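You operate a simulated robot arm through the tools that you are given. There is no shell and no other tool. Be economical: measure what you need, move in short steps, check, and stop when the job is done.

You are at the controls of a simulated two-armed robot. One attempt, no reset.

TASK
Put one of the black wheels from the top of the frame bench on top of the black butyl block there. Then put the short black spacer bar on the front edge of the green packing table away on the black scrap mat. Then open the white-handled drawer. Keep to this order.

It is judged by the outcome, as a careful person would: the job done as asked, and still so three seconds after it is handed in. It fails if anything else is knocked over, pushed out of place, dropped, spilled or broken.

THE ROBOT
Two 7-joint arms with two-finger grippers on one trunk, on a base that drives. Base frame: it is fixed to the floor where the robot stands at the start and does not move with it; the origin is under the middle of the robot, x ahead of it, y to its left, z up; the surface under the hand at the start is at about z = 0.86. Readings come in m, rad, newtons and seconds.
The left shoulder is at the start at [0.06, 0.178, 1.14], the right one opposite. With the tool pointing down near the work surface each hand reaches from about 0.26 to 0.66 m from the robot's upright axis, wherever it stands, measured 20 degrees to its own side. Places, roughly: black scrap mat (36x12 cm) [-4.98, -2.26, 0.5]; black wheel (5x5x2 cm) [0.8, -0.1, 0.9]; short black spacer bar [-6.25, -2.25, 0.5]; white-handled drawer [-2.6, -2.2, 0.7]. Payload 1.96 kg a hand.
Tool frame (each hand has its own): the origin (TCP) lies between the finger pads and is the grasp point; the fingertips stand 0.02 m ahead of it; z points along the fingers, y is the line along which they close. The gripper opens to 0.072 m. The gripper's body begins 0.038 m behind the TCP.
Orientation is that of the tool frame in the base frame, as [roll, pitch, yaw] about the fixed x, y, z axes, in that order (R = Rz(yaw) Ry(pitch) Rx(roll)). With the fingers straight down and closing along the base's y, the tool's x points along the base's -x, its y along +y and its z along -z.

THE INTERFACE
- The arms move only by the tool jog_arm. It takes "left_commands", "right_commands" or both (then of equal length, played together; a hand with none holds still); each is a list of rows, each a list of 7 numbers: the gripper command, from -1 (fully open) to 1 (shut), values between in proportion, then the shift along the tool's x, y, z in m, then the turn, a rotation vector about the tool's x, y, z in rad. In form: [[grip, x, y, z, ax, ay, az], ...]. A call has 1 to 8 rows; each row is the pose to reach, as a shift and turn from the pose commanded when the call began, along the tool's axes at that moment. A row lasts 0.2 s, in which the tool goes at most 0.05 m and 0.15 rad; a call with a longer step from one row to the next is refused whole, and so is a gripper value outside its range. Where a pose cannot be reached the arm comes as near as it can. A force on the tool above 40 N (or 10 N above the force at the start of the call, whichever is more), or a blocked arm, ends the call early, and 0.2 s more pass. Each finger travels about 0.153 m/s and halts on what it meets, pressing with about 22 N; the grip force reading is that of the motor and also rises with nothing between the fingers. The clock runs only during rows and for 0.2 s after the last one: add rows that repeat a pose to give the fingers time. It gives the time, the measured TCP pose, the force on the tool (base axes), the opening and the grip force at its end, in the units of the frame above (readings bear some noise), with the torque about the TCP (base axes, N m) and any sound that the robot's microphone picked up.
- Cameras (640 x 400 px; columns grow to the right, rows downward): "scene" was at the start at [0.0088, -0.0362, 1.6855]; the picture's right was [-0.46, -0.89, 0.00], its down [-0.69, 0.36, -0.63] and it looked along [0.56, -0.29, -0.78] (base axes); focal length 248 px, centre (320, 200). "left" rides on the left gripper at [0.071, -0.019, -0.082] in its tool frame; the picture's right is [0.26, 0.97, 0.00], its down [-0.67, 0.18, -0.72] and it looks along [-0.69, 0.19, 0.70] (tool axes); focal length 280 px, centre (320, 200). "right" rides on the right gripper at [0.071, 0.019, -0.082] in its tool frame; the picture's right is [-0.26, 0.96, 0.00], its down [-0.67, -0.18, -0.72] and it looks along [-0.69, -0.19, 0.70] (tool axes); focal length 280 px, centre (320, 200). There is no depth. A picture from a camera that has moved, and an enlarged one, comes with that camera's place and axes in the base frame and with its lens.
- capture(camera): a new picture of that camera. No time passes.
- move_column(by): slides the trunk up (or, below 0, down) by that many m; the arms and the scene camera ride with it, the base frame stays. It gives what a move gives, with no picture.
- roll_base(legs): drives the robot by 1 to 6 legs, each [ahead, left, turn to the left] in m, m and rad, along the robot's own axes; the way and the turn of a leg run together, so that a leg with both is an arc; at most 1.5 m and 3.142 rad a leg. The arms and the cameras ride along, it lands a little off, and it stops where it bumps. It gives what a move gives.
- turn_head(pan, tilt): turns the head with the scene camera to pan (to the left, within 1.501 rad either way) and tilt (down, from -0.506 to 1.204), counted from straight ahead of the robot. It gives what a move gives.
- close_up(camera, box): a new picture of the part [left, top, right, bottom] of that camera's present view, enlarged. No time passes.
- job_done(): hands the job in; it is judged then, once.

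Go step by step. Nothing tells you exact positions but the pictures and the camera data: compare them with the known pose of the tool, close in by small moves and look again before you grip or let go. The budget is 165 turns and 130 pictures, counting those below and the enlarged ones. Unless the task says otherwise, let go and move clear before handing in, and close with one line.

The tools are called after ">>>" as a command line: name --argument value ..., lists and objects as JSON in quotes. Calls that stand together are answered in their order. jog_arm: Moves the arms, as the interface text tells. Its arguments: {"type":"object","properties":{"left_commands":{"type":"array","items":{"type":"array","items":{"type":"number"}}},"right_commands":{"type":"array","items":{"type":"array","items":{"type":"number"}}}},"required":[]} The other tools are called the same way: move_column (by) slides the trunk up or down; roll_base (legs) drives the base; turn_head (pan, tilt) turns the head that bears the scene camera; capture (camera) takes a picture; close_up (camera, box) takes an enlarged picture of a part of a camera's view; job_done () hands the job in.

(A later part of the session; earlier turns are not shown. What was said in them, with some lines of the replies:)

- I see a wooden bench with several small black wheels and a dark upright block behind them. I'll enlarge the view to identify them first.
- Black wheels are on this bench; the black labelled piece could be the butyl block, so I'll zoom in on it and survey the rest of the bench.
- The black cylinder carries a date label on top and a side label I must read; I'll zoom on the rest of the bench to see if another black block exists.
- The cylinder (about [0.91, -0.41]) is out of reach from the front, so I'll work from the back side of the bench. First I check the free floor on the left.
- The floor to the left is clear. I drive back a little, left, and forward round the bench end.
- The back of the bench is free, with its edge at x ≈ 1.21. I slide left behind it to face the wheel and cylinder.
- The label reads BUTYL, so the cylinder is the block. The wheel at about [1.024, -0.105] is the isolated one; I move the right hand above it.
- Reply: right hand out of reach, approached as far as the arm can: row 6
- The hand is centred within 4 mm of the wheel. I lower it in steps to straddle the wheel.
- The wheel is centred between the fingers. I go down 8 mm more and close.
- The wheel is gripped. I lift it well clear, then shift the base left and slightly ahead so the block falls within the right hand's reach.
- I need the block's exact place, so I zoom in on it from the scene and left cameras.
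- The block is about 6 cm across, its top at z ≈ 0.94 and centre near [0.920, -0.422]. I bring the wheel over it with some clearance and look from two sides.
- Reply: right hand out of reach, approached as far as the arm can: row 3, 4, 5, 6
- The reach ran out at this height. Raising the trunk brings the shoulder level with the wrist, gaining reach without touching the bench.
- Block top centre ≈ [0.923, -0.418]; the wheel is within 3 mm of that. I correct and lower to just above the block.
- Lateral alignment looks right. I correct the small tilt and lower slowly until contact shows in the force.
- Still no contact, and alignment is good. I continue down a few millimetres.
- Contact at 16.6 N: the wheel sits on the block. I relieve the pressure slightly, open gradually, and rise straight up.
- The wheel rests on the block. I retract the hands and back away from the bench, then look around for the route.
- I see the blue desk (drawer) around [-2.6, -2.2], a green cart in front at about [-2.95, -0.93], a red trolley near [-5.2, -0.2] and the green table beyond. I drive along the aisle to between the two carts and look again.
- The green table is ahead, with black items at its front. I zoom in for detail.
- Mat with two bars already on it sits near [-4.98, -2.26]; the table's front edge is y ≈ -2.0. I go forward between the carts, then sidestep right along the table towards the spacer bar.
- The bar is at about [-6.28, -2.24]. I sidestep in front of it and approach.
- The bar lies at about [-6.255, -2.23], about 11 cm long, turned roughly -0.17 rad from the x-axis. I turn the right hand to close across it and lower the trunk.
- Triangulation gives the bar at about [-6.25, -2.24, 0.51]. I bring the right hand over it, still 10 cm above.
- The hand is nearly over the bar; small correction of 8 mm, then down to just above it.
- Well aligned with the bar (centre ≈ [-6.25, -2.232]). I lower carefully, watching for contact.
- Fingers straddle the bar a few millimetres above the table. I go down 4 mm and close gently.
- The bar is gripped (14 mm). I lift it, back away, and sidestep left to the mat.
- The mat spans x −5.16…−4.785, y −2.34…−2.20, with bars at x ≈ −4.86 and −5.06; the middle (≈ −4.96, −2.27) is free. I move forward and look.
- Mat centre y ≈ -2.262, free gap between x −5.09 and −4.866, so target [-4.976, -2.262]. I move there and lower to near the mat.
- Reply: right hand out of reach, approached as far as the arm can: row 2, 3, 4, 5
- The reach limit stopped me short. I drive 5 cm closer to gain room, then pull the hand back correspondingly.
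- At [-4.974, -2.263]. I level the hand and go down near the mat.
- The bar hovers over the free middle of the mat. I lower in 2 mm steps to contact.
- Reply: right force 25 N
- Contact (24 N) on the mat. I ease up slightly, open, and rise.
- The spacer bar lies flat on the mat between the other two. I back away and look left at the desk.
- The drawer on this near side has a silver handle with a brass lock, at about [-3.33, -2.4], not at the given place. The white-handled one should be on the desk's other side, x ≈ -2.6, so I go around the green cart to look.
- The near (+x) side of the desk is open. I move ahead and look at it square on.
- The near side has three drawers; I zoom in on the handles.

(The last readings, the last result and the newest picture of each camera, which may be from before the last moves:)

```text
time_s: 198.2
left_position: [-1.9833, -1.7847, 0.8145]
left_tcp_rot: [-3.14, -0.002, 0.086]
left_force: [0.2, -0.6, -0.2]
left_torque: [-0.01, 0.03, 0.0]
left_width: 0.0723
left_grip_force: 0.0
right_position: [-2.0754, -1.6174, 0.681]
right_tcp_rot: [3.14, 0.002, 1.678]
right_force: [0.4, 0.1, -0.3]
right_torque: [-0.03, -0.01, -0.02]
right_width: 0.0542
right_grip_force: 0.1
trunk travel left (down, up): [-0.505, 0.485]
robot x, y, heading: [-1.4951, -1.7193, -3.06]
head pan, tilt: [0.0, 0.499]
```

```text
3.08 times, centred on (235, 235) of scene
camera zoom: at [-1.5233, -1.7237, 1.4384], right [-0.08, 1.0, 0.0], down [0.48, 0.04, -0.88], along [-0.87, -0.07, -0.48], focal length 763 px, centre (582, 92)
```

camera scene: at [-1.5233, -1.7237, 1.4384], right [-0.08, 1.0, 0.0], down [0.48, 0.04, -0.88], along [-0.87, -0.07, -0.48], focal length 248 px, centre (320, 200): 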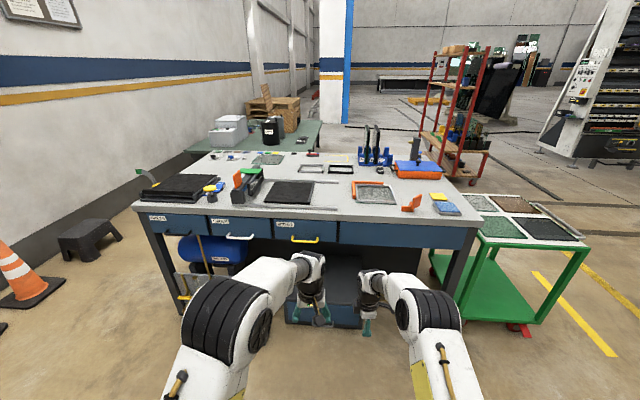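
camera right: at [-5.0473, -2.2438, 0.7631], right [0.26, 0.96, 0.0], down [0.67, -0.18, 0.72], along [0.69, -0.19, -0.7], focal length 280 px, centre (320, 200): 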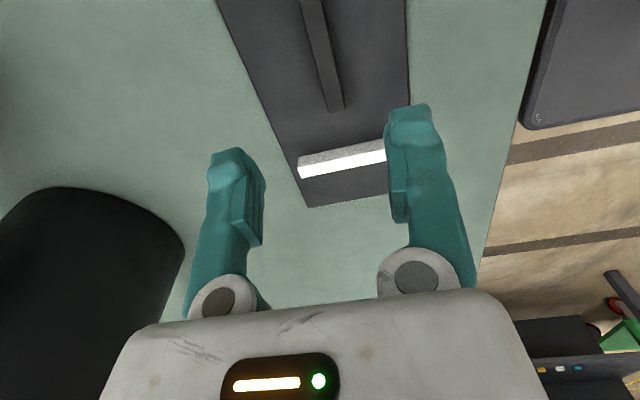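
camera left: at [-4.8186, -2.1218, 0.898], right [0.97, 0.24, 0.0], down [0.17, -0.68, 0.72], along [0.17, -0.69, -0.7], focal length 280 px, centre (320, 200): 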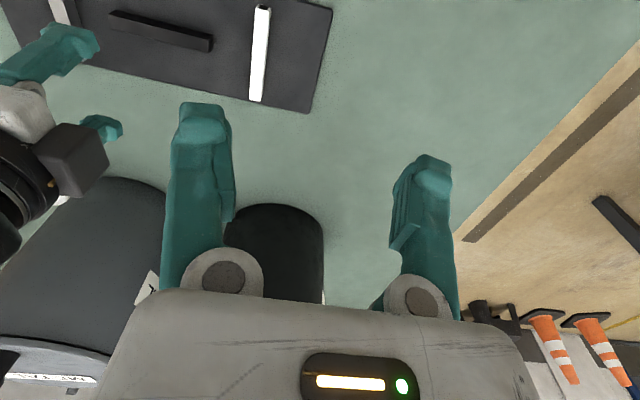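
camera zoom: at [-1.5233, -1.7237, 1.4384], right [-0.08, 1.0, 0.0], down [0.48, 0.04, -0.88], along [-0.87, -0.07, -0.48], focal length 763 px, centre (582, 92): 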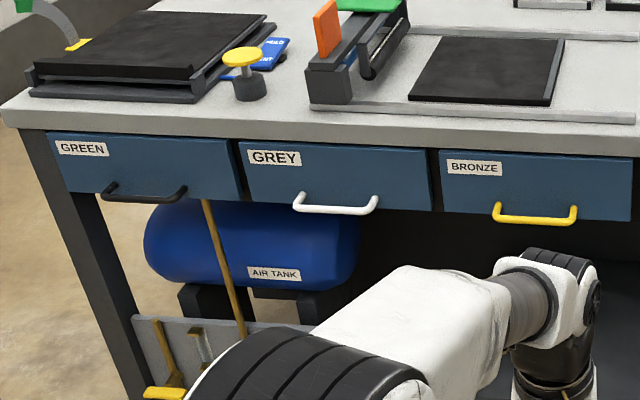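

The GREY drawer in the middle has the white handle, near [-2.47, -2.19, ~0.68]. I retract the right hand and turn the left hand to point forward with fingers closing vertically.

>>> jog_arm --left_commands '[[-1, 0, 0, 0, -0.0866, -0.0866, 0.0866], [-1, 0, 0, 0, -0.173, -0.173, 0.173], [-1, 0, 0, 0, -0.2595, -0.2595, 0.2595], [-1, 0, 0, 0, -0.346, -0.346, 0.346], [-1, 0, 0, 0, -0.4325, -0.4325, 0.4325], [-1, 0, 0, 0, -0.519, -0.519, 0.519], [-1, 0, 0, 0, -0.6045, -0.6045, 0.6045], [-1, 0, 0, 0, -0.6045, -0.6045, 0.6045]]' --right_commands '[[-0.5, 0, 0.03, -0.03, 0, 0, 0], [-0.5, 0, 0.06, -0.06, 0, 0, 0], [-0.5, 0, 0.1, -0.08, 0, 0, 0], [-0.5, 0, 0.14, -0.1, 0, 0, 0], [-0.5, 0, 0.18, -0.12, 0, 0, 0], [-0.5, 0, 0.22, -0.14, 0, 0, 0], [-0.5, 0, 0.25, -0.15, 0, 0, 0], [-0.5, 0, 0.25, -0.15, 0, 0, 0]]'

>>> jog_arm --left_commands '[[-1, 0, 0, 0, -0.0866, -0.0866, 0.0866], [-1, 0, 0, 0, -0.173, -0.173, 0.173], [-1, 0, 0, 0, -0.2595, -0.2595, 0.2595], [-1, 0, 0, 0, -0.346, -0.346, 0.346], [-1, 0, 0, 0, -0.4325, -0.4325, 0.4325], [-1, 0, 0, 0, -0.519, -0.519, 0.519], [-1, 0, 0, 0, -0.6045, -0.6045, 0.6045], [-1, 0, 0, 0, -0.6045, -0.6045, 0.6045]]'

>>> capture --camera "scene"

```text
time_s: 199.9
left_position: [-1.9838, -1.7849, 0.8143]
left_tcp_rot: [2.357, 0.339, -0.702]
left_force: [-0.3, -0.4, 0.2]
left_torque: [0.01, 0.0, -0.01]
left_width: 0.0721
left_grip_force: 0.1
right_position: [-1.8284, -1.59, 0.832]
right_tcp_rot: [3.139, 0.002, 1.677]
right_force: [-0.1, 0.2, -1.1]
right_torque: [0.02, -0.03, -0.01]
right_width: 0.0541
right_grip_force: 0.1
trunk travel left (down, up): [-0.505, 0.485]
robot x, y, heading: [-1.4945, -1.7214, -3.053]
head pan, tilt: [0.0, 0.499]
```

```text
time_s: 201.8
left_position: [-1.9839, -1.7855, 0.814]
left_tcp_rot: [1.571, -0.001, -1.487]
left_force: [0.6, -0.1, 0.2]
left_torque: [0.03, -0.01, -0.03]
left_width: 0.072
left_grip_force: 0.0
right_position: [-1.8273, -1.5894, 0.8314]
right_tcp_rot: [3.14, -0.002, 1.677]
right_force: [0.1, 0.2, 0.0]
right_torque: [-0.01, 0.04, 0.0]
right_width: 0.054
right_grip_force: 0.0
trunk travel left (down, up): [-0.505, 0.485]
robot x, y, heading: [-1.4936, -1.7227, -3.054]
head pan, tilt: [0.0, 0.499]
```

```text
65 pictures are left
camera scene: at [-1.5233, -1.7239, 1.4384], right [-0.09, 1.0, 0.0], down [0.48, 0.04, -0.88], along [-0.87, -0.07, -0.48], focal length 248 px, centre (320, 200)
```

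scene: 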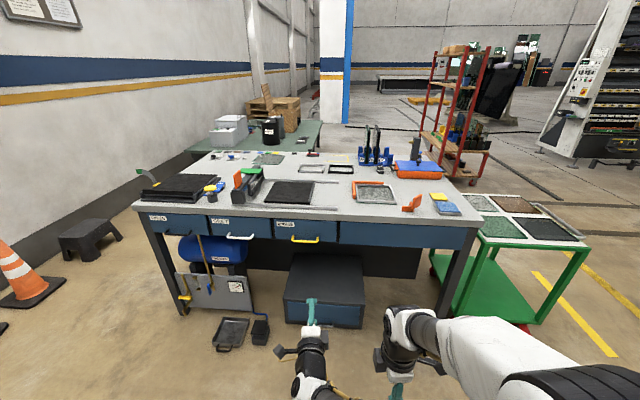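

The left hand now points forward, fingers closing vertically. I square the base to the desk and sidestep left toward the handle.

>>> roll_base --legs '[[0, 0, -0.087], [0.1, 0.3, 0]]'

>>> jog_arm --left_commands '[[-1, 0.04, -0.03, 0, 0, 0, 0], [-1, 0.08, -0.06, 0, 0, 0, 0], [-1, 0.12, -0.08, 0, 0, 0, 0], [-1, 0.15, -0.09, 0, 0, 0, 0], [-1, 0.15, -0.09, 0, 0, 0, 0]]'

>>> turn_head --pan 0.3 --tilt 0.6

>>> capture --camera "scene"

>>> capture --camera "left"

```text
time_s: 204.4
left_position: [-2.0892, -2.0399, 0.8152]
left_tcp_rot: [1.569, 0.001, -1.58]
left_force: [0.7, 0.1, 0.7]
left_torque: [-0.01, -0.02, -0.04]
left_width: 0.072
left_grip_force: 0.1
right_position: [-1.9158, -1.8609, 0.8322]
right_tcp_rot: [3.14, 0.0, 1.583]
right_force: [0.4, 1.0, 0.5]
right_torque: [-0.01, -0.02, 0.01]
right_width: 0.0543
right_grip_force: 0.1
trunk travel left (down, up): [-0.505, 0.485]
robot x, y, heading: [-1.5949, -2.0171, 3.134]
head pan, tilt: [0.0, 0.499]
```

```text
time_s: 204.9
left_position: [-2.0939, -2.0513, 0.8229]
left_tcp_rot: [1.542, 0.286, -1.57]
left_force: [-0.1, -0.7, -0.4]
left_torque: [0.0, -0.02, 0.01]
left_width: 0.0719
left_grip_force: 0.0
right_position: [-1.9157, -1.8612, 0.8319]
right_tcp_rot: [3.137, 0.002, 1.581]
right_force: [-0.4, 0.3, -0.3]
right_torque: [-0.01, 0.03, 0.03]
right_width: 0.0541
right_grip_force: 0.0
trunk travel left (down, up): [-0.505, 0.485]
robot x, y, heading: [-1.5932, -2.0193, 3.131]
head pan, tilt: [0.0, 0.499]
stopped in row 2 (left hand): the arm was blocked; the commanded pose is now the measured one
```

```text
time_s: 205.7
left_position: [-2.0934, -2.0512, 0.8227]
left_tcp_rot: [1.542, 0.288, -1.57]
left_force: [0.7, 0.4, -0.1]
left_torque: [-0.02, 0.02, 0.02]
left_width: 0.0721
left_grip_force: 0.1
right_position: [-1.9174, -1.8607, 0.8324]
right_tcp_rot: [3.14, 0.002, 1.583]
right_force: [-0.6, 0.2, 0.4]
right_torque: [-0.04, 0.03, 0.0]
right_width: 0.0542
right_grip_force: 0.0
trunk travel left (down, up): [-0.505, 0.485]
robot x, y, heading: [-1.5949, -2.0198, 3.131]
head pan, tilt: [0.3, 0.6]
```

```text
64 pictures are left
camera scene: at [-1.6187, -2.0474, 1.4293], right [-0.29, 0.96, 0.0], down [0.54, 0.16, -0.83], along [-0.79, -0.24, -0.56], focal length 248 px, centre (320, 200)
```

scene: 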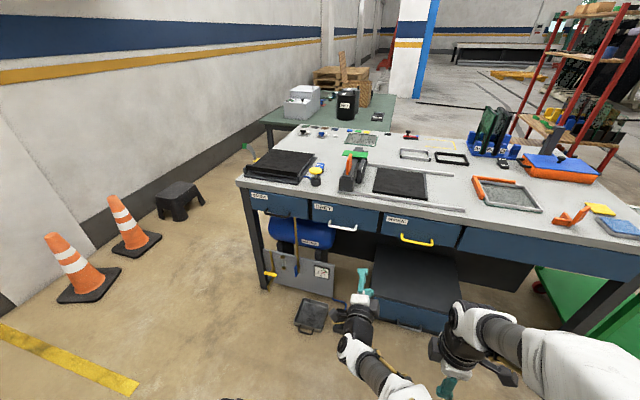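

```text
63 pictures are left
camera left: at [-2.0136, -2.1136, 0.7832], right [0.03, -0.53, 0.85], down [0.72, 0.6, 0.35], along [-0.69, 0.6, 0.39], focal length 280 px, centre (320, 200)
```

left: 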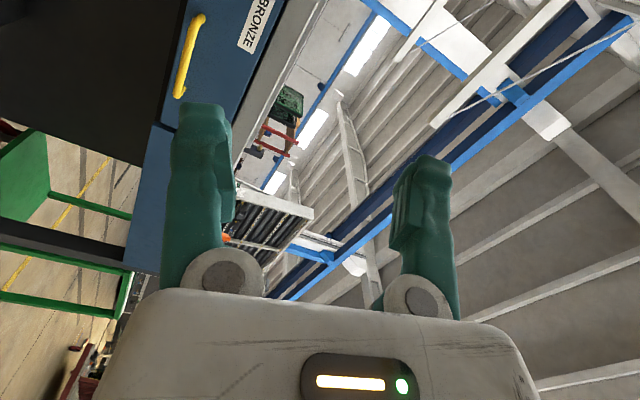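

The arm was folded too tightly and blocked. I back the base off and extend the hand forward while correcting its roll.

>>> roll_base --legs '[[-0.2, 0, 0]]'

>>> jog_arm --left_commands '[[-1, 0, 0, 0.04, 0, 0, 0.0], [-1, 0, 0, 0.08, 0, 0, 0.07], [-1, 0, 0, 0.12, 0, 0, 0.15], [-1, 0, 0, 0.16, 0, 0, 0.22], [-1, 0, 0, 0.2, 0, 0, 0.288], [-1, 0, 0, 0.2, 0, 0, 0.288]]'

```text
time_s: 207.3
left_position: [-1.8906, -2.0528, 0.8228]
left_tcp_rot: [1.543, 0.287, -1.574]
left_force: [0.0, 0.0, 0.1]
left_torque: [0.03, -0.01, 0.01]
left_width: 0.0721
left_grip_force: 0.1
right_position: [-1.7125, -1.8616, 0.8326]
right_tcp_rot: [3.14, 0.003, 1.584]
right_force: [0.3, -0.3, 0.1]
right_torque: [-0.01, 0.01, -0.01]
right_width: 0.0538
right_grip_force: 0.1
trunk travel left (down, up): [-0.505, 0.485]
robot x, y, heading: [-1.3971, -2.0227, 3.138]
head pan, tilt: [0.3, 0.6]
```

```text
time_s: 208.7
left_position: [-2.0909, -2.0567, 0.8289]
left_tcp_rot: [1.543, 0.0, -1.561]
left_force: [1.2, -0.9, 0.4]
left_torque: [0.0, 0.0, -0.01]
left_width: 0.072
left_grip_force: 0.1
right_position: [-1.7133, -1.8627, 0.8316]
right_tcp_rot: [3.139, 0.001, 1.586]
right_force: [-0.2, -0.5, -0.4]
right_torque: [0.0, -0.01, -0.03]
right_width: 0.054
right_grip_force: 0.0
trunk travel left (down, up): [-0.505, 0.485]
robot x, y, heading: [-1.3908, -2.0209, 3.136]
head pan, tilt: [0.3, 0.6]
```

Good, the extended arm works. Now I shift the hand left and down towards the handle's line, and look.

>>> jog_arm --left_commands '[[-1, 0.03, -0.03, 0, 0.014, 0, 0], [-1, 0.06, -0.06, 0, 0.028, 0, 0], [-1, 0.09, -0.09, 0, 0.028, 0, 0], [-1, 0.12, -0.12, 0, 0.028, 0, 0], [-1, 0.14, -0.13, 0, 0.028, 0, 0], [-1, 0.14, -0.13, 0, 0.028, 0, 0]]'

>>> turn_head --pan 0.1 --tilt 0.6

>>> capture --camera "scene"

>>> capture --camera "left"

```text
time_s: 210.1
left_position: [-2.0922, -2.1959, 0.6965]
left_tcp_rot: [1.573, 0.002, -1.562]
left_force: [0.0, -0.3, 0.1]
left_torque: [-0.01, 0.03, 0.01]
left_width: 0.0718
left_grip_force: 0.1
right_position: [-1.7139, -1.8618, 0.8317]
right_tcp_rot: [3.141, 0.002, 1.583]
right_force: [-0.4, 0.1, 0.6]
right_torque: [-0.01, 0.03, 0.0]
right_width: 0.0538
right_grip_force: 0.0
trunk travel left (down, up): [-0.505, 0.485]
robot x, y, heading: [-1.3931, -2.0212, 3.135]
head pan, tilt: [0.3, 0.6]
```

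```text
time_s: 210.8
left_position: [-2.0948, -2.1954, 0.6973]
left_tcp_rot: [1.573, 0.0, -1.563]
left_force: [-0.5, 0.3, -0.4]
left_torque: [0.01, 0.0, 0.05]
left_width: 0.072
left_grip_force: 0.1
right_position: [-1.713, -1.8622, 0.8307]
right_tcp_rot: [3.14, 0.002, 1.584]
right_force: [-0.4, 0.3, -0.4]
right_torque: [0.0, 0.02, 0.0]
right_width: 0.0541
right_grip_force: 0.0
trunk travel left (down, up): [-0.505, 0.485]
robot x, y, heading: [-1.3922, -2.0219, 3.132]
head pan, tilt: [0.099, 0.6]
```

```text
62 pictures are left
camera scene: at [-1.4198, -2.0318, 1.4293], right [-0.09, 1.0, 0.0], down [0.56, 0.05, -0.82], along [-0.82, -0.08, -0.57], focal length 248 px, centre (320, 200)
```

scene: 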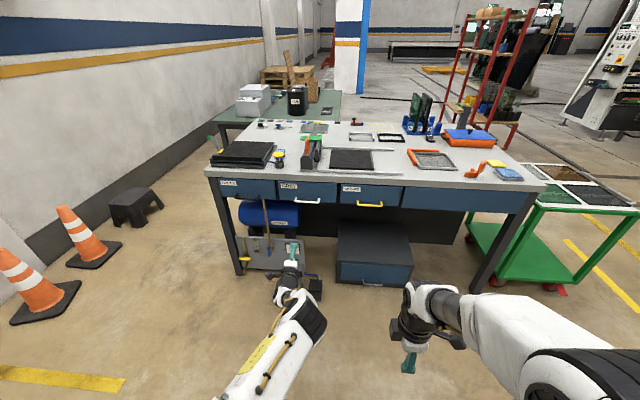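

```text
61 pictures are left
camera left: at [-2.012, -2.2662, 0.6797], right [0.0, -0.26, 0.96], down [0.71, 0.68, 0.18], along [-0.7, 0.68, 0.19], focal length 280 px, centre (320, 200)
```

left: 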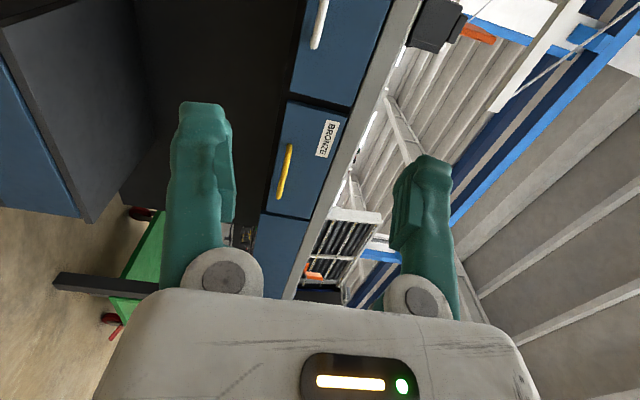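

Handle appears at roughly [-2.45, -2.185, 0.708]. I verify with an enlarged view from the new camera position.

>>> close_up --camera "scene" --box '[230, 160, 390, 260]'

```text
4.00 times, centred on (310, 210) of scene
camera zoom: at [-1.4198, -2.0318, 1.4293], right [-0.09, 1.0, 0.0], down [0.56, 0.05, -0.82], along [-0.82, -0.08, -0.57], focal length 992 px, centre (360, 160)
```

zoom: 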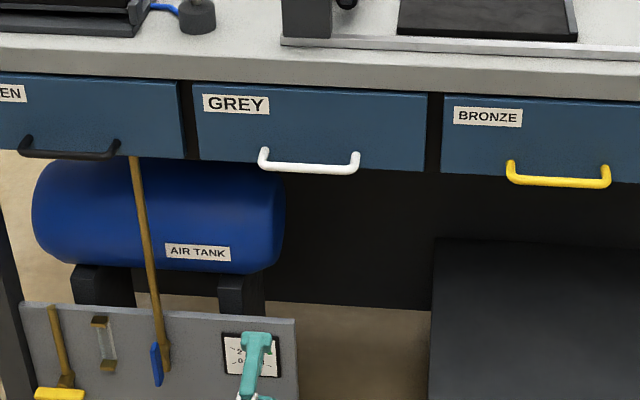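

The handle bar is at about [-2.445, -2.196, 0.702], level with the left hand. I drive ahead 0.25 m, then check.

>>> roll_base --legs '[[0.25, 0, 0]]'

>>> capture --camera "left"

>>> turn_head --pan 0.1 --tilt 0.8

>>> capture --camera "scene"

```text
time_s: 212.7
left_position: [-2.3434, -2.1926, 0.6974]
left_tcp_rot: [1.575, 0.001, -1.566]
left_force: [0.1, -0.2, -0.1]
left_torque: [-0.04, 0.02, -0.01]
left_width: 0.072
left_grip_force: 0.1
right_position: [-1.9642, -1.8595, 0.8312]
right_tcp_rot: [3.138, 0.001, 1.582]
right_force: [0.2, -0.1, -0.1]
right_torque: [-0.02, 0.0, 0.02]
right_width: 0.0541
right_grip_force: 0.1
trunk travel left (down, up): [-0.505, 0.485]
robot x, y, heading: [-1.643, -2.0178, 3.132]
head pan, tilt: [0.099, 0.6]
```

```text
59 pictures are left
camera left: at [-2.2632, -2.2623, 0.6791], right [0.0, -0.26, 0.96], down [0.71, 0.68, 0.19], along [-0.7, 0.69, 0.19], focal length 280 px, centre (320, 200)
```

left: 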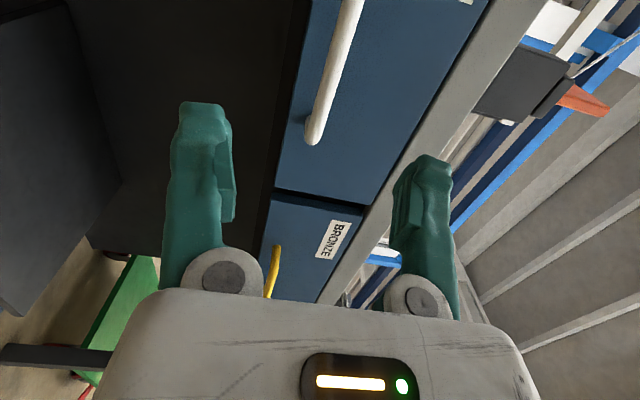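

```text
time_s: 213.4
left_position: [-2.3441, -2.1914, 0.6978]
left_tcp_rot: [1.575, 0.001, -1.564]
left_force: [-1.0, -0.4, -0.2]
left_torque: [-0.02, 0.01, 0.01]
left_width: 0.072
left_grip_force: 0.1
right_position: [-1.9634, -1.8594, 0.8308]
right_tcp_rot: [3.139, 0.001, 1.582]
right_force: [0.6, -0.1, 0.4]
right_torque: [0.04, -0.04, 0.0]
right_width: 0.054
right_grip_force: 0.1
trunk travel left (down, up): [-0.505, 0.485]
robot x, y, heading: [-1.6432, -2.0229, 3.134]
head pan, tilt: [0.099, 0.799]
```

```text
58 pictures are left
camera scene: at [-1.662, -2.0289, 1.4125], right [-0.09, 1.0, 0.0], down [0.71, 0.06, -0.7], along [-0.69, -0.06, -0.72], focal length 248 px, centre (320, 200)
```

scene: 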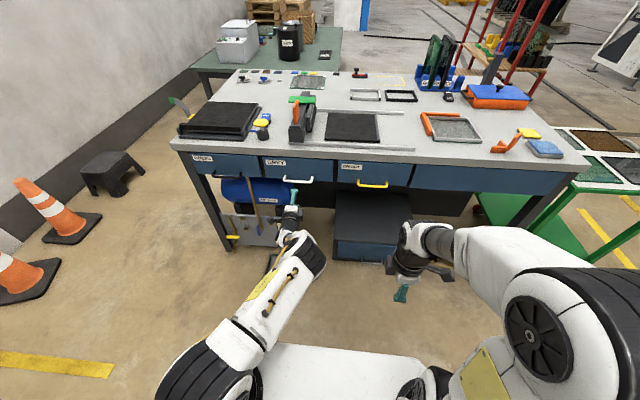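

The bar is at z ≈ 0.706, straight ahead of the hand. I raise 8 mm and advance the arm in steps.

>>> jog_arm --left_commands '[[-1, 0, 0.008, 0.02, 0, 0, 0], [-1, 0, 0.008, 0.04, 0, 0, 0], [-1, 0, 0.008, 0.06, 0, 0, 0], [-1, 0, 0.008, 0.07, 0, 0, 0], [-1, 0, 0.008, 0.07, 0, 0, 0]]'

>>> capture --camera "left"

```text
time_s: 214.6
left_position: [-2.4141, -2.193, 0.7055]
left_tcp_rot: [1.573, -0.001, -1.565]
left_force: [0.1, 0.8, -0.7]
left_torque: [0.02, 0.0, -0.04]
left_width: 0.0719
left_grip_force: 0.0
right_position: [-1.9635, -1.8594, 0.8322]
right_tcp_rot: [3.139, 0.003, 1.582]
right_force: [-0.3, 0.6, 0.6]
right_torque: [0.03, 0.03, 0.0]
right_width: 0.054
right_grip_force: 0.0
trunk travel left (down, up): [-0.505, 0.485]
robot x, y, heading: [-1.6456, -2.0174, 3.131]
head pan, tilt: [0.099, 0.799]
```

```text
57 pictures are left
camera left: at [-2.3328, -2.2639, 0.6884], right [0.0, -0.26, 0.96], down [0.71, 0.68, 0.19], along [-0.7, 0.69, 0.19], focal length 280 px, centre (320, 200)
```

left: 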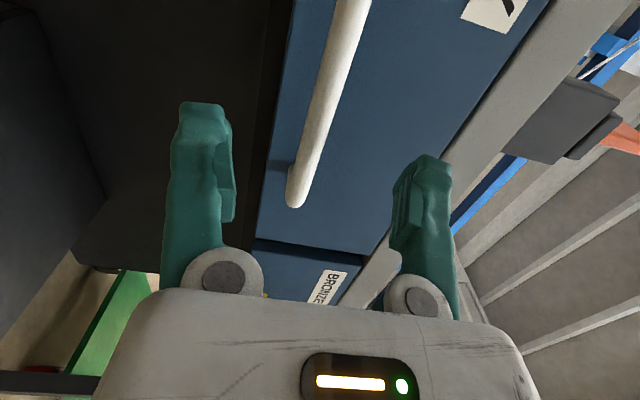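

The bar is centred between the fingers. I advance 3 cm further and close.

>>> jog_arm --left_commands '[[-1, 0, 0, 0.015, 0, 0, 0], [-1, 0, 0, 0.03, 0, 0, 0], [-1, 0, 0, 0.035, 0, 0, 0], [-1, 0, 0, 0.035, 0, 0, 0]]'

>>> capture --camera "left"

```text
time_s: 215.6
left_position: [-2.4229, -2.1927, 0.7057]
left_tcp_rot: [1.574, 0.003, -1.565]
left_force: [-0.7, 0.5, -0.7]
left_torque: [0.01, 0.02, 0.01]
left_width: 0.0723
left_grip_force: 0.1
left hand out of reach, approached as far as the arm can: row 1, 2, 3, 4
right_position: [-1.9639, -1.8597, 0.832]
right_tcp_rot: [3.141, 0.003, 1.582]
right_force: [-0.1, 0.5, 0.2]
right_torque: [0.02, 0.0, 0.02]
right_width: 0.0541
right_grip_force: 0.0
trunk travel left (down, up): [-0.505, 0.485]
robot x, y, heading: [-1.6445, -2.0137, 3.134]
head pan, tilt: [0.099, 0.799]
```

```text
56 pictures are left
camera left: at [-2.3402, -2.2637, 0.6886], right [0.0, -0.26, 0.96], down [0.71, 0.68, 0.19], along [-0.7, 0.69, 0.19], focal length 280 px, centre (320, 200)
```

left: 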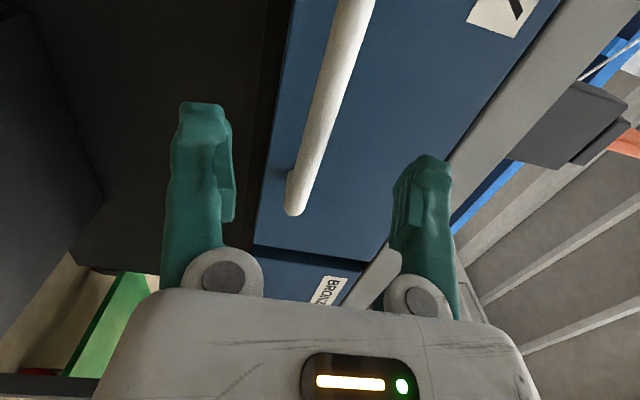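

The arm is at full reach, so I inch the base ahead 2.5 cm instead.

>>> roll_base --legs '[[0.025, 0, 0]]'

>>> capture --camera "left"

```text
time_s: 216.4
left_position: [-2.4471, -2.1916, 0.7046]
left_tcp_rot: [1.576, 0.001, -1.566]
left_force: [0.9, 0.2, -1.1]
left_torque: [0.0, 0.04, -0.04]
left_width: 0.0723
left_grip_force: 0.0
right_position: [-1.9888, -1.8598, 0.8316]
right_tcp_rot: [3.138, 0.001, 1.58]
right_force: [0.7, -0.5, -0.4]
right_torque: [0.0, -0.02, 0.01]
right_width: 0.0537
right_grip_force: 0.0
trunk travel left (down, up): [-0.505, 0.485]
robot x, y, heading: [-1.6629, -2.0192, 3.133]
head pan, tilt: [0.099, 0.799]
```

```text
55 pictures are left
camera left: at [-2.366, -2.2634, 0.6875], right [0.0, -0.26, 0.96], down [0.71, 0.68, 0.19], along [-0.7, 0.69, 0.19], focal length 280 px, centre (320, 200)
```

left: 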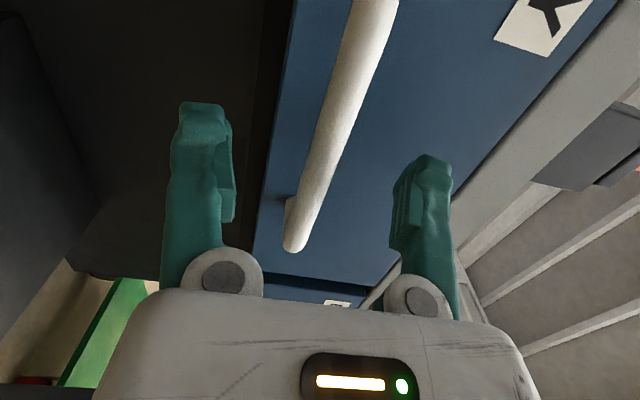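

The bar lies within the fingertips (about 1 cm ahead of the TCP). I close the gripper.

>>> jog_arm --left_commands '[[-0.3, 0, 0, 0, 0, 0, 0], [0.3, 0, 0, 0, 0, 0, 0], [1, 0, 0, 0, 0, 0, 0], [1, 0, 0, 0, 0, 0, 0], [1, 0, 0, 0, 0, 0, 0]]'

>>> capture --camera "left"

```text
time_s: 217.6
left_position: [-2.4465, -2.1929, 0.703]
left_tcp_rot: [1.577, -0.001, -1.566]
left_force: [-1.2, 2.2, -9.3]
left_torque: [-0.02, -0.02, 0.12]
left_width: 0.006
left_grip_force: 33.5
right_position: [-1.9895, -1.8586, 0.8318]
right_tcp_rot: [3.138, 0.0, 1.581]
right_force: [0.6, 0.0, -0.1]
right_torque: [-0.01, 0.01, -0.03]
right_width: 0.054
right_grip_force: 0.1
trunk travel left (down, up): [-0.505, 0.485]
robot x, y, heading: [-1.6641, -2.0209, 3.131]
head pan, tilt: [0.099, 0.799]
```

```text
54 pictures are left
camera left: at [-2.3657, -2.2634, 0.6867], right [0.0, -0.26, 0.96], down [0.71, 0.68, 0.19], along [-0.7, 0.69, 0.18], focal length 280 px, centre (320, 200)
```

left: 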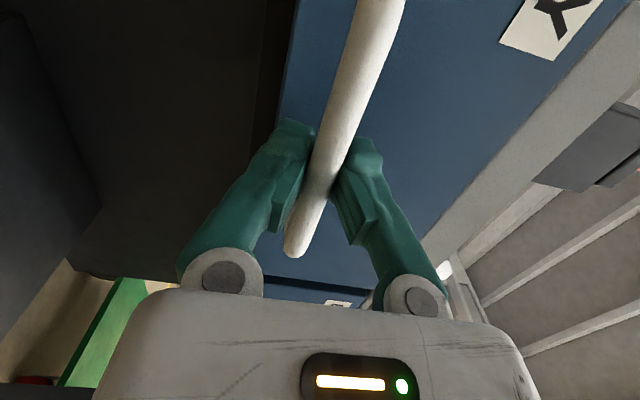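

The handle is gripped. I pull gently with the arm first.

>>> jog_arm --left_commands '[[1, 0, 0.001, -0.02, 0, 0, 0], [1, 0, 0.001, -0.04, 0, 0, 0], [1, 0, 0.001, -0.06, 0, 0, 0], [1, 0, 0.001, -0.08, 0, 0, 0], [1, 0, 0.001, -0.1, 0, 0, 0], [1, 0, 0.001, -0.1, 0, 0, 0]]'

>>> capture --camera "scene"

```text
time_s: 219.0
left_position: [-2.3462, -2.1927, 0.7042]
left_tcp_rot: [1.578, 0.001, -1.565]
left_force: [1.2, 1.3, -18.9]
left_torque: [-0.02, -0.05, -0.05]
left_width: 0.0058
left_grip_force: 33.0
right_position: [-1.9891, -1.8591, 0.8314]
right_tcp_rot: [3.137, 0.0, 1.581]
right_force: [0.2, 0.3, 0.0]
right_torque: [0.01, -0.01, -0.03]
right_width: 0.0537
right_grip_force: 0.0
trunk travel left (down, up): [-0.505, 0.485]
robot x, y, heading: [-1.6695, -2.0229, 3.126]
head pan, tilt: [0.099, 0.799]
```

```text
53 pictures are left
camera scene: at [-1.6898, -2.0295, 1.4122], right [-0.09, 1.0, 0.0], down [0.72, 0.06, -0.7], along [-0.69, -0.06, -0.72], focal length 248 px, centre (320, 200)
```

scene: 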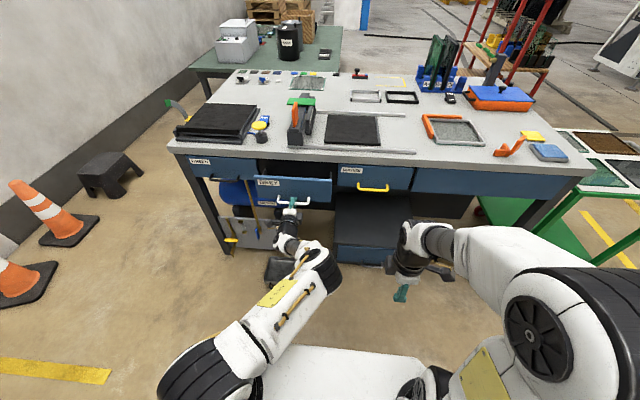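

The drawer has come out 10 cm. I ease the vertical load and pull further by backing the base slowly.

>>> jog_arm --left_commands '[[1, 0, -0.0025, 0, 0, 0, 0], [1, 0, -0.0025, -0.02, 0, 0, 0], [1, 0, -0.0025, -0.04, 0, 0, 0], [1, 0, -0.0025, -0.06, 0, 0, 0], [1, 0, -0.0025, -0.08, 0, 0, 0], [1, 0, -0.0025, -0.08, 0, 0, 0]]'

```text
time_s: 220.2
left_position: [-2.2767, -2.1928, 0.7033]
left_tcp_rot: [1.583, 0.015, -1.56]
left_force: [-1.1, 3.6, -20.0]
left_torque: [-0.28, -0.08, 0.9]
left_width: 0.0062
left_grip_force: 33.1
right_position: [-1.9882, -1.8596, 0.8313]
right_tcp_rot: [3.138, 0.002, 1.579]
right_force: [0.0, 0.4, 0.0]
right_torque: [0.03, 0.03, 0.0]
right_width: 0.0537
right_grip_force: 0.1
trunk travel left (down, up): [-0.505, 0.485]
robot x, y, heading: [-1.6671, -2.0197, 3.13]
head pan, tilt: [0.099, 0.799]
stopped in row 5 (left hand): the force on the tool passed its limit at 78 N (the readings are from after the stop); the commanded pose is now the measured one
```

The drawer seems to have hit its stop at about 17 cm. I look.

>>> capture --camera "scene"

>>> capture --camera "left"

```text
52 pictures are left
camera scene: at [-1.6885, -2.0293, 1.4122], right [-0.09, 1.0, 0.0], down [0.72, 0.06, -0.7], along [-0.69, -0.06, -0.72], focal length 248 px, centre (320, 200)
```

scene: 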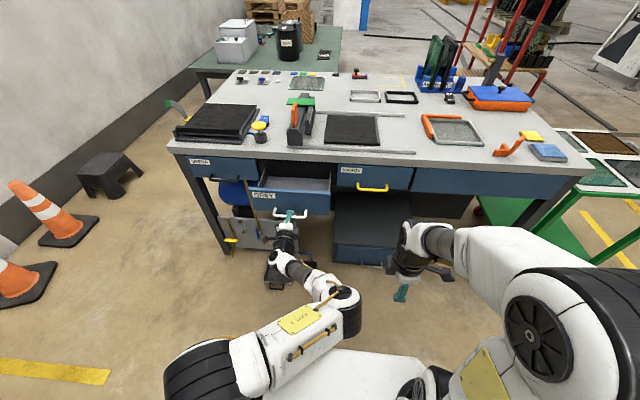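

```text
51 pictures are left
camera left: at [-2.196, -2.2632, 0.6863], right [-0.01, -0.27, 0.96], down [0.71, 0.68, 0.2], along [-0.71, 0.68, 0.19], focal length 280 px, centre (320, 200)
```

left: 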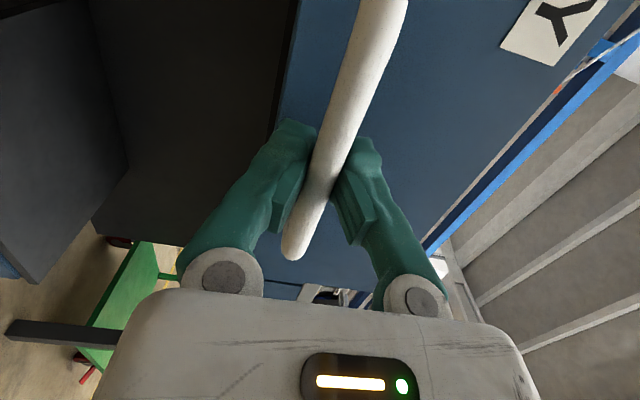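

I test gently whether it is really at its end stop.

>>> jog_arm --left_commands '[[1, 0, 0, -0.004, 0, 0, 0], [1, 0, 0, -0.008, 0, 0, 0], [1, 0, 0, -0.008, 0, 0, 0]]'

```text
time_s: 220.6
left_position: [-2.2765, -2.1929, 0.7037]
left_tcp_rot: [1.584, 0.016, -1.561]
left_force: [1.2, 7.6, -25.1]
left_torque: [-0.35, -0.08, 0.53]
left_width: 0.0059
left_grip_force: 33.4
right_position: [-1.9875, -1.8597, 0.8306]
right_tcp_rot: [3.139, 0.001, 1.578]
right_force: [-0.1, 0.4, 0.1]
right_torque: [0.02, 0.02, 0.01]
right_width: 0.0539
right_grip_force: 0.0
trunk travel left (down, up): [-0.505, 0.485]
robot x, y, heading: [-1.6671, -2.0219, 3.134]
head pan, tilt: [0.099, 0.799]
stopped in row 1 (left hand): the force on the tool passed its limit at 45 N (the readings are from after the stop); the commanded pose is now the measured one
```

Unclear whether the arm's fold or the drawer stops it, so I pull 2 cm with the base instead.

>>> roll_base --legs '[[-0.02, 0, 0]]'

```text
time_s: 221.5
left_position: [-2.256, -2.1926, 0.7036]
left_tcp_rot: [1.587, 0.017, -1.561]
left_force: [1.3, -0.6, -4.5]
left_torque: [-0.34, -0.01, -0.14]
left_width: 0.0058
left_grip_force: 33.2
right_position: [-1.9679, -1.858, 0.8314]
right_tcp_rot: [3.138, 0.002, 1.575]
right_force: [0.7, -0.1, 0.3]
right_torque: [-0.02, 0.01, 0.03]
right_width: 0.0539
right_grip_force: 0.1
trunk travel left (down, up): [-0.505, 0.485]
robot x, y, heading: [-1.6459, -2.0167, 3.128]
head pan, tilt: [0.099, 0.799]
stopped in leg 1: the force on the tool passed its limit at 42 N (the readings are from after the stop); the commanded pose is now the measured one
```

>>> capture --camera "left"

>>> close_up --camera "scene" --box '[170, 140, 430, 290]'

```text
50 pictures are left
camera left: at [-2.1731, -2.2632, 0.6865], right [-0.01, -0.28, 0.96], down [0.7, 0.68, 0.2], along [-0.71, 0.68, 0.19], focal length 280 px, centre (320, 200)
```

left: 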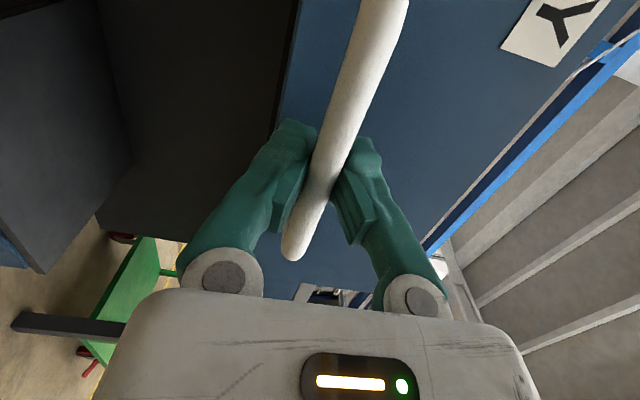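

```text
2.46 times, centred on (300, 215) of scene
camera zoom: at [-1.6663, -2.0287, 1.4126], right [-0.09, 1.0, 0.0], down [0.71, 0.06, -0.7], along [-0.69, -0.06, -0.72], focal length 610 px, centre (369, 163)
```

zoom: 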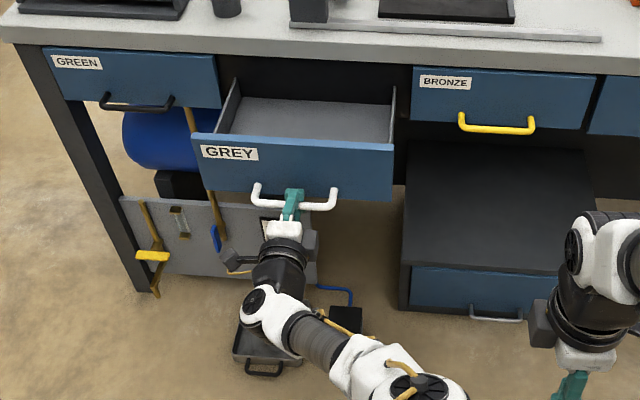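

The grip held and the drawer came 2 cm more, so it is not yet certain it's at the stop. I pull another few centimetres with the base.

>>> roll_base --legs '[[-0.04, 0, 0]]'

```text
time_s: 222.4
left_position: [-2.2153, -2.1928, 0.7041]
left_tcp_rot: [1.586, 0.015, -1.561]
left_force: [1.1, 3.7, -6.7]
left_torque: [-0.37, -0.03, 0.01]
left_width: 0.0058
left_grip_force: 33.2
right_position: [-1.926, -1.8588, 0.8322]
right_tcp_rot: [3.138, 0.002, 1.576]
right_force: [0.4, -1.0, -0.3]
right_torque: [0.02, 0.0, 0.02]
right_width: 0.0542
right_grip_force: 0.1
trunk travel left (down, up): [-0.505, 0.485]
robot x, y, heading: [-1.6083, -2.022, 3.13]
head pan, tilt: [0.099, 0.799]
```

It still slides freely; the earlier stop was the arm. I continue pulling with the base.

>>> roll_base --legs '[[-0.06, 0, 0]]'

>>> close_up --camera "scene" --box '[170, 140, 430, 290]'

```text
time_s: 223.4
left_position: [-2.1703, -2.1916, 0.7039]
left_tcp_rot: [1.587, 0.013, -1.561]
left_force: [-5.4, -0.7, -0.2]
left_torque: [-0.22, -0.03, -0.11]
left_width: 0.0061
left_grip_force: 34.3
right_position: [-1.8798, -1.8584, 0.831]
right_tcp_rot: [3.137, 0.003, 1.576]
right_force: [-0.8, -0.1, 0.0]
right_torque: [-0.03, 0.0, 0.02]
right_width: 0.054
right_grip_force: 0.0
trunk travel left (down, up): [-0.505, 0.485]
robot x, y, heading: [-1.5591, -2.0177, 3.124]
head pan, tilt: [0.099, 0.799]
stopped in leg 1: the force on the tool passed its limit at 105 N (the readings are from after the stop); the commanded pose is now the measured one
```

```text
2.46 times, centred on (300, 215) of scene
camera zoom: at [-1.5796, -2.0298, 1.4123], right [-0.08, 1.0, 0.0], down [0.71, 0.06, -0.7], along [-0.69, -0.06, -0.72], focal length 610 px, centre (369, 163)
```

zoom: 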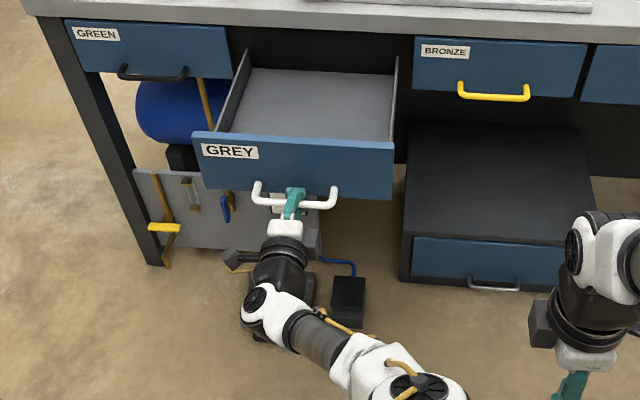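

Now it has reached its true end stop, about 28 cm open. I release the handle and back straight away.

>>> jog_arm --left_commands '[[0.3, 0, 0, 0, 0, 0, 0], [-0.3, 0, 0, 0, 0, 0, 0], [-1, 0, 0, 0, 0, 0, 0], [-1, 0, 0, 0, 0, 0, 0]]'

>>> roll_base --legs '[[-0.25, 0, 0]]'

>>> capture --camera "scene"

```text
time_s: 224.4
left_position: [-2.1696, -2.1911, 0.7046]
left_tcp_rot: [1.589, 0.015, -1.562]
left_force: [0.7, 1.0, -0.8]
left_torque: [-0.03, 0.01, -0.03]
left_width: 0.072
left_grip_force: 0.1
right_position: [-1.879, -1.8592, 0.8311]
right_tcp_rot: [3.137, 0.002, 1.576]
right_force: [0.4, -0.1, 0.5]
right_torque: [-0.01, 0.0, 0.04]
right_width: 0.0539
right_grip_force: 0.1
trunk travel left (down, up): [-0.505, 0.485]
robot x, y, heading: [-1.5592, -2.0228, 3.125]
head pan, tilt: [0.099, 0.799]
```

```text
time_s: 226.2
left_position: [-1.9202, -2.1955, 0.7054]
left_tcp_rot: [1.587, 0.015, -1.559]
left_force: [0.9, -0.8, 0.4]
left_torque: [0.01, 0.01, -0.02]
left_width: 0.0718
left_grip_force: 0.1
right_position: [-1.6281, -1.8611, 0.8318]
right_tcp_rot: [3.139, 0.003, 1.576]
right_force: [1.0, -0.2, 1.0]
right_torque: [-0.03, 0.0, 0.01]
right_width: 0.0539
right_grip_force: 0.1
trunk travel left (down, up): [-0.505, 0.485]
robot x, y, heading: [-1.3068, -2.0232, 3.128]
head pan, tilt: [0.099, 0.799]
```

```text
47 pictures are left
camera scene: at [-1.3278, -2.0332, 1.4124], right [-0.09, 1.0, 0.0], down [0.71, 0.06, -0.7], along [-0.7, -0.06, -0.72], focal length 248 px, centre (320, 200)
```

scene: 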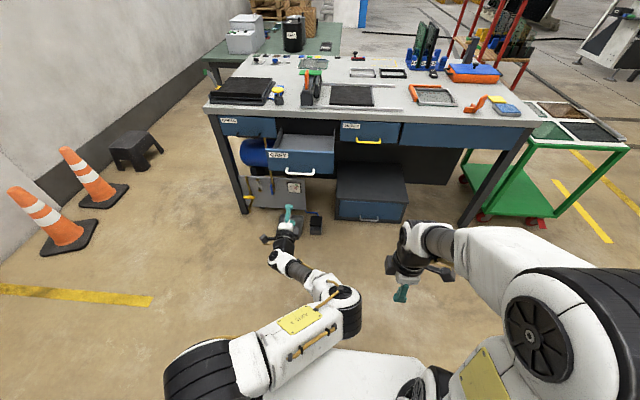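

The drawer stays open and the hand is clear of it. The wheel is on the butyl block and the bar is on the mat, so I'm handing in.

>>> job_done

```text
The job is handed in.
```

All three parts are done, in the order you asked: a black wheel is on the butyl block, the black spacer bar is on the scrap mat between the two bars already there, and the white-handled drawer (labelled GREY) is fully open.
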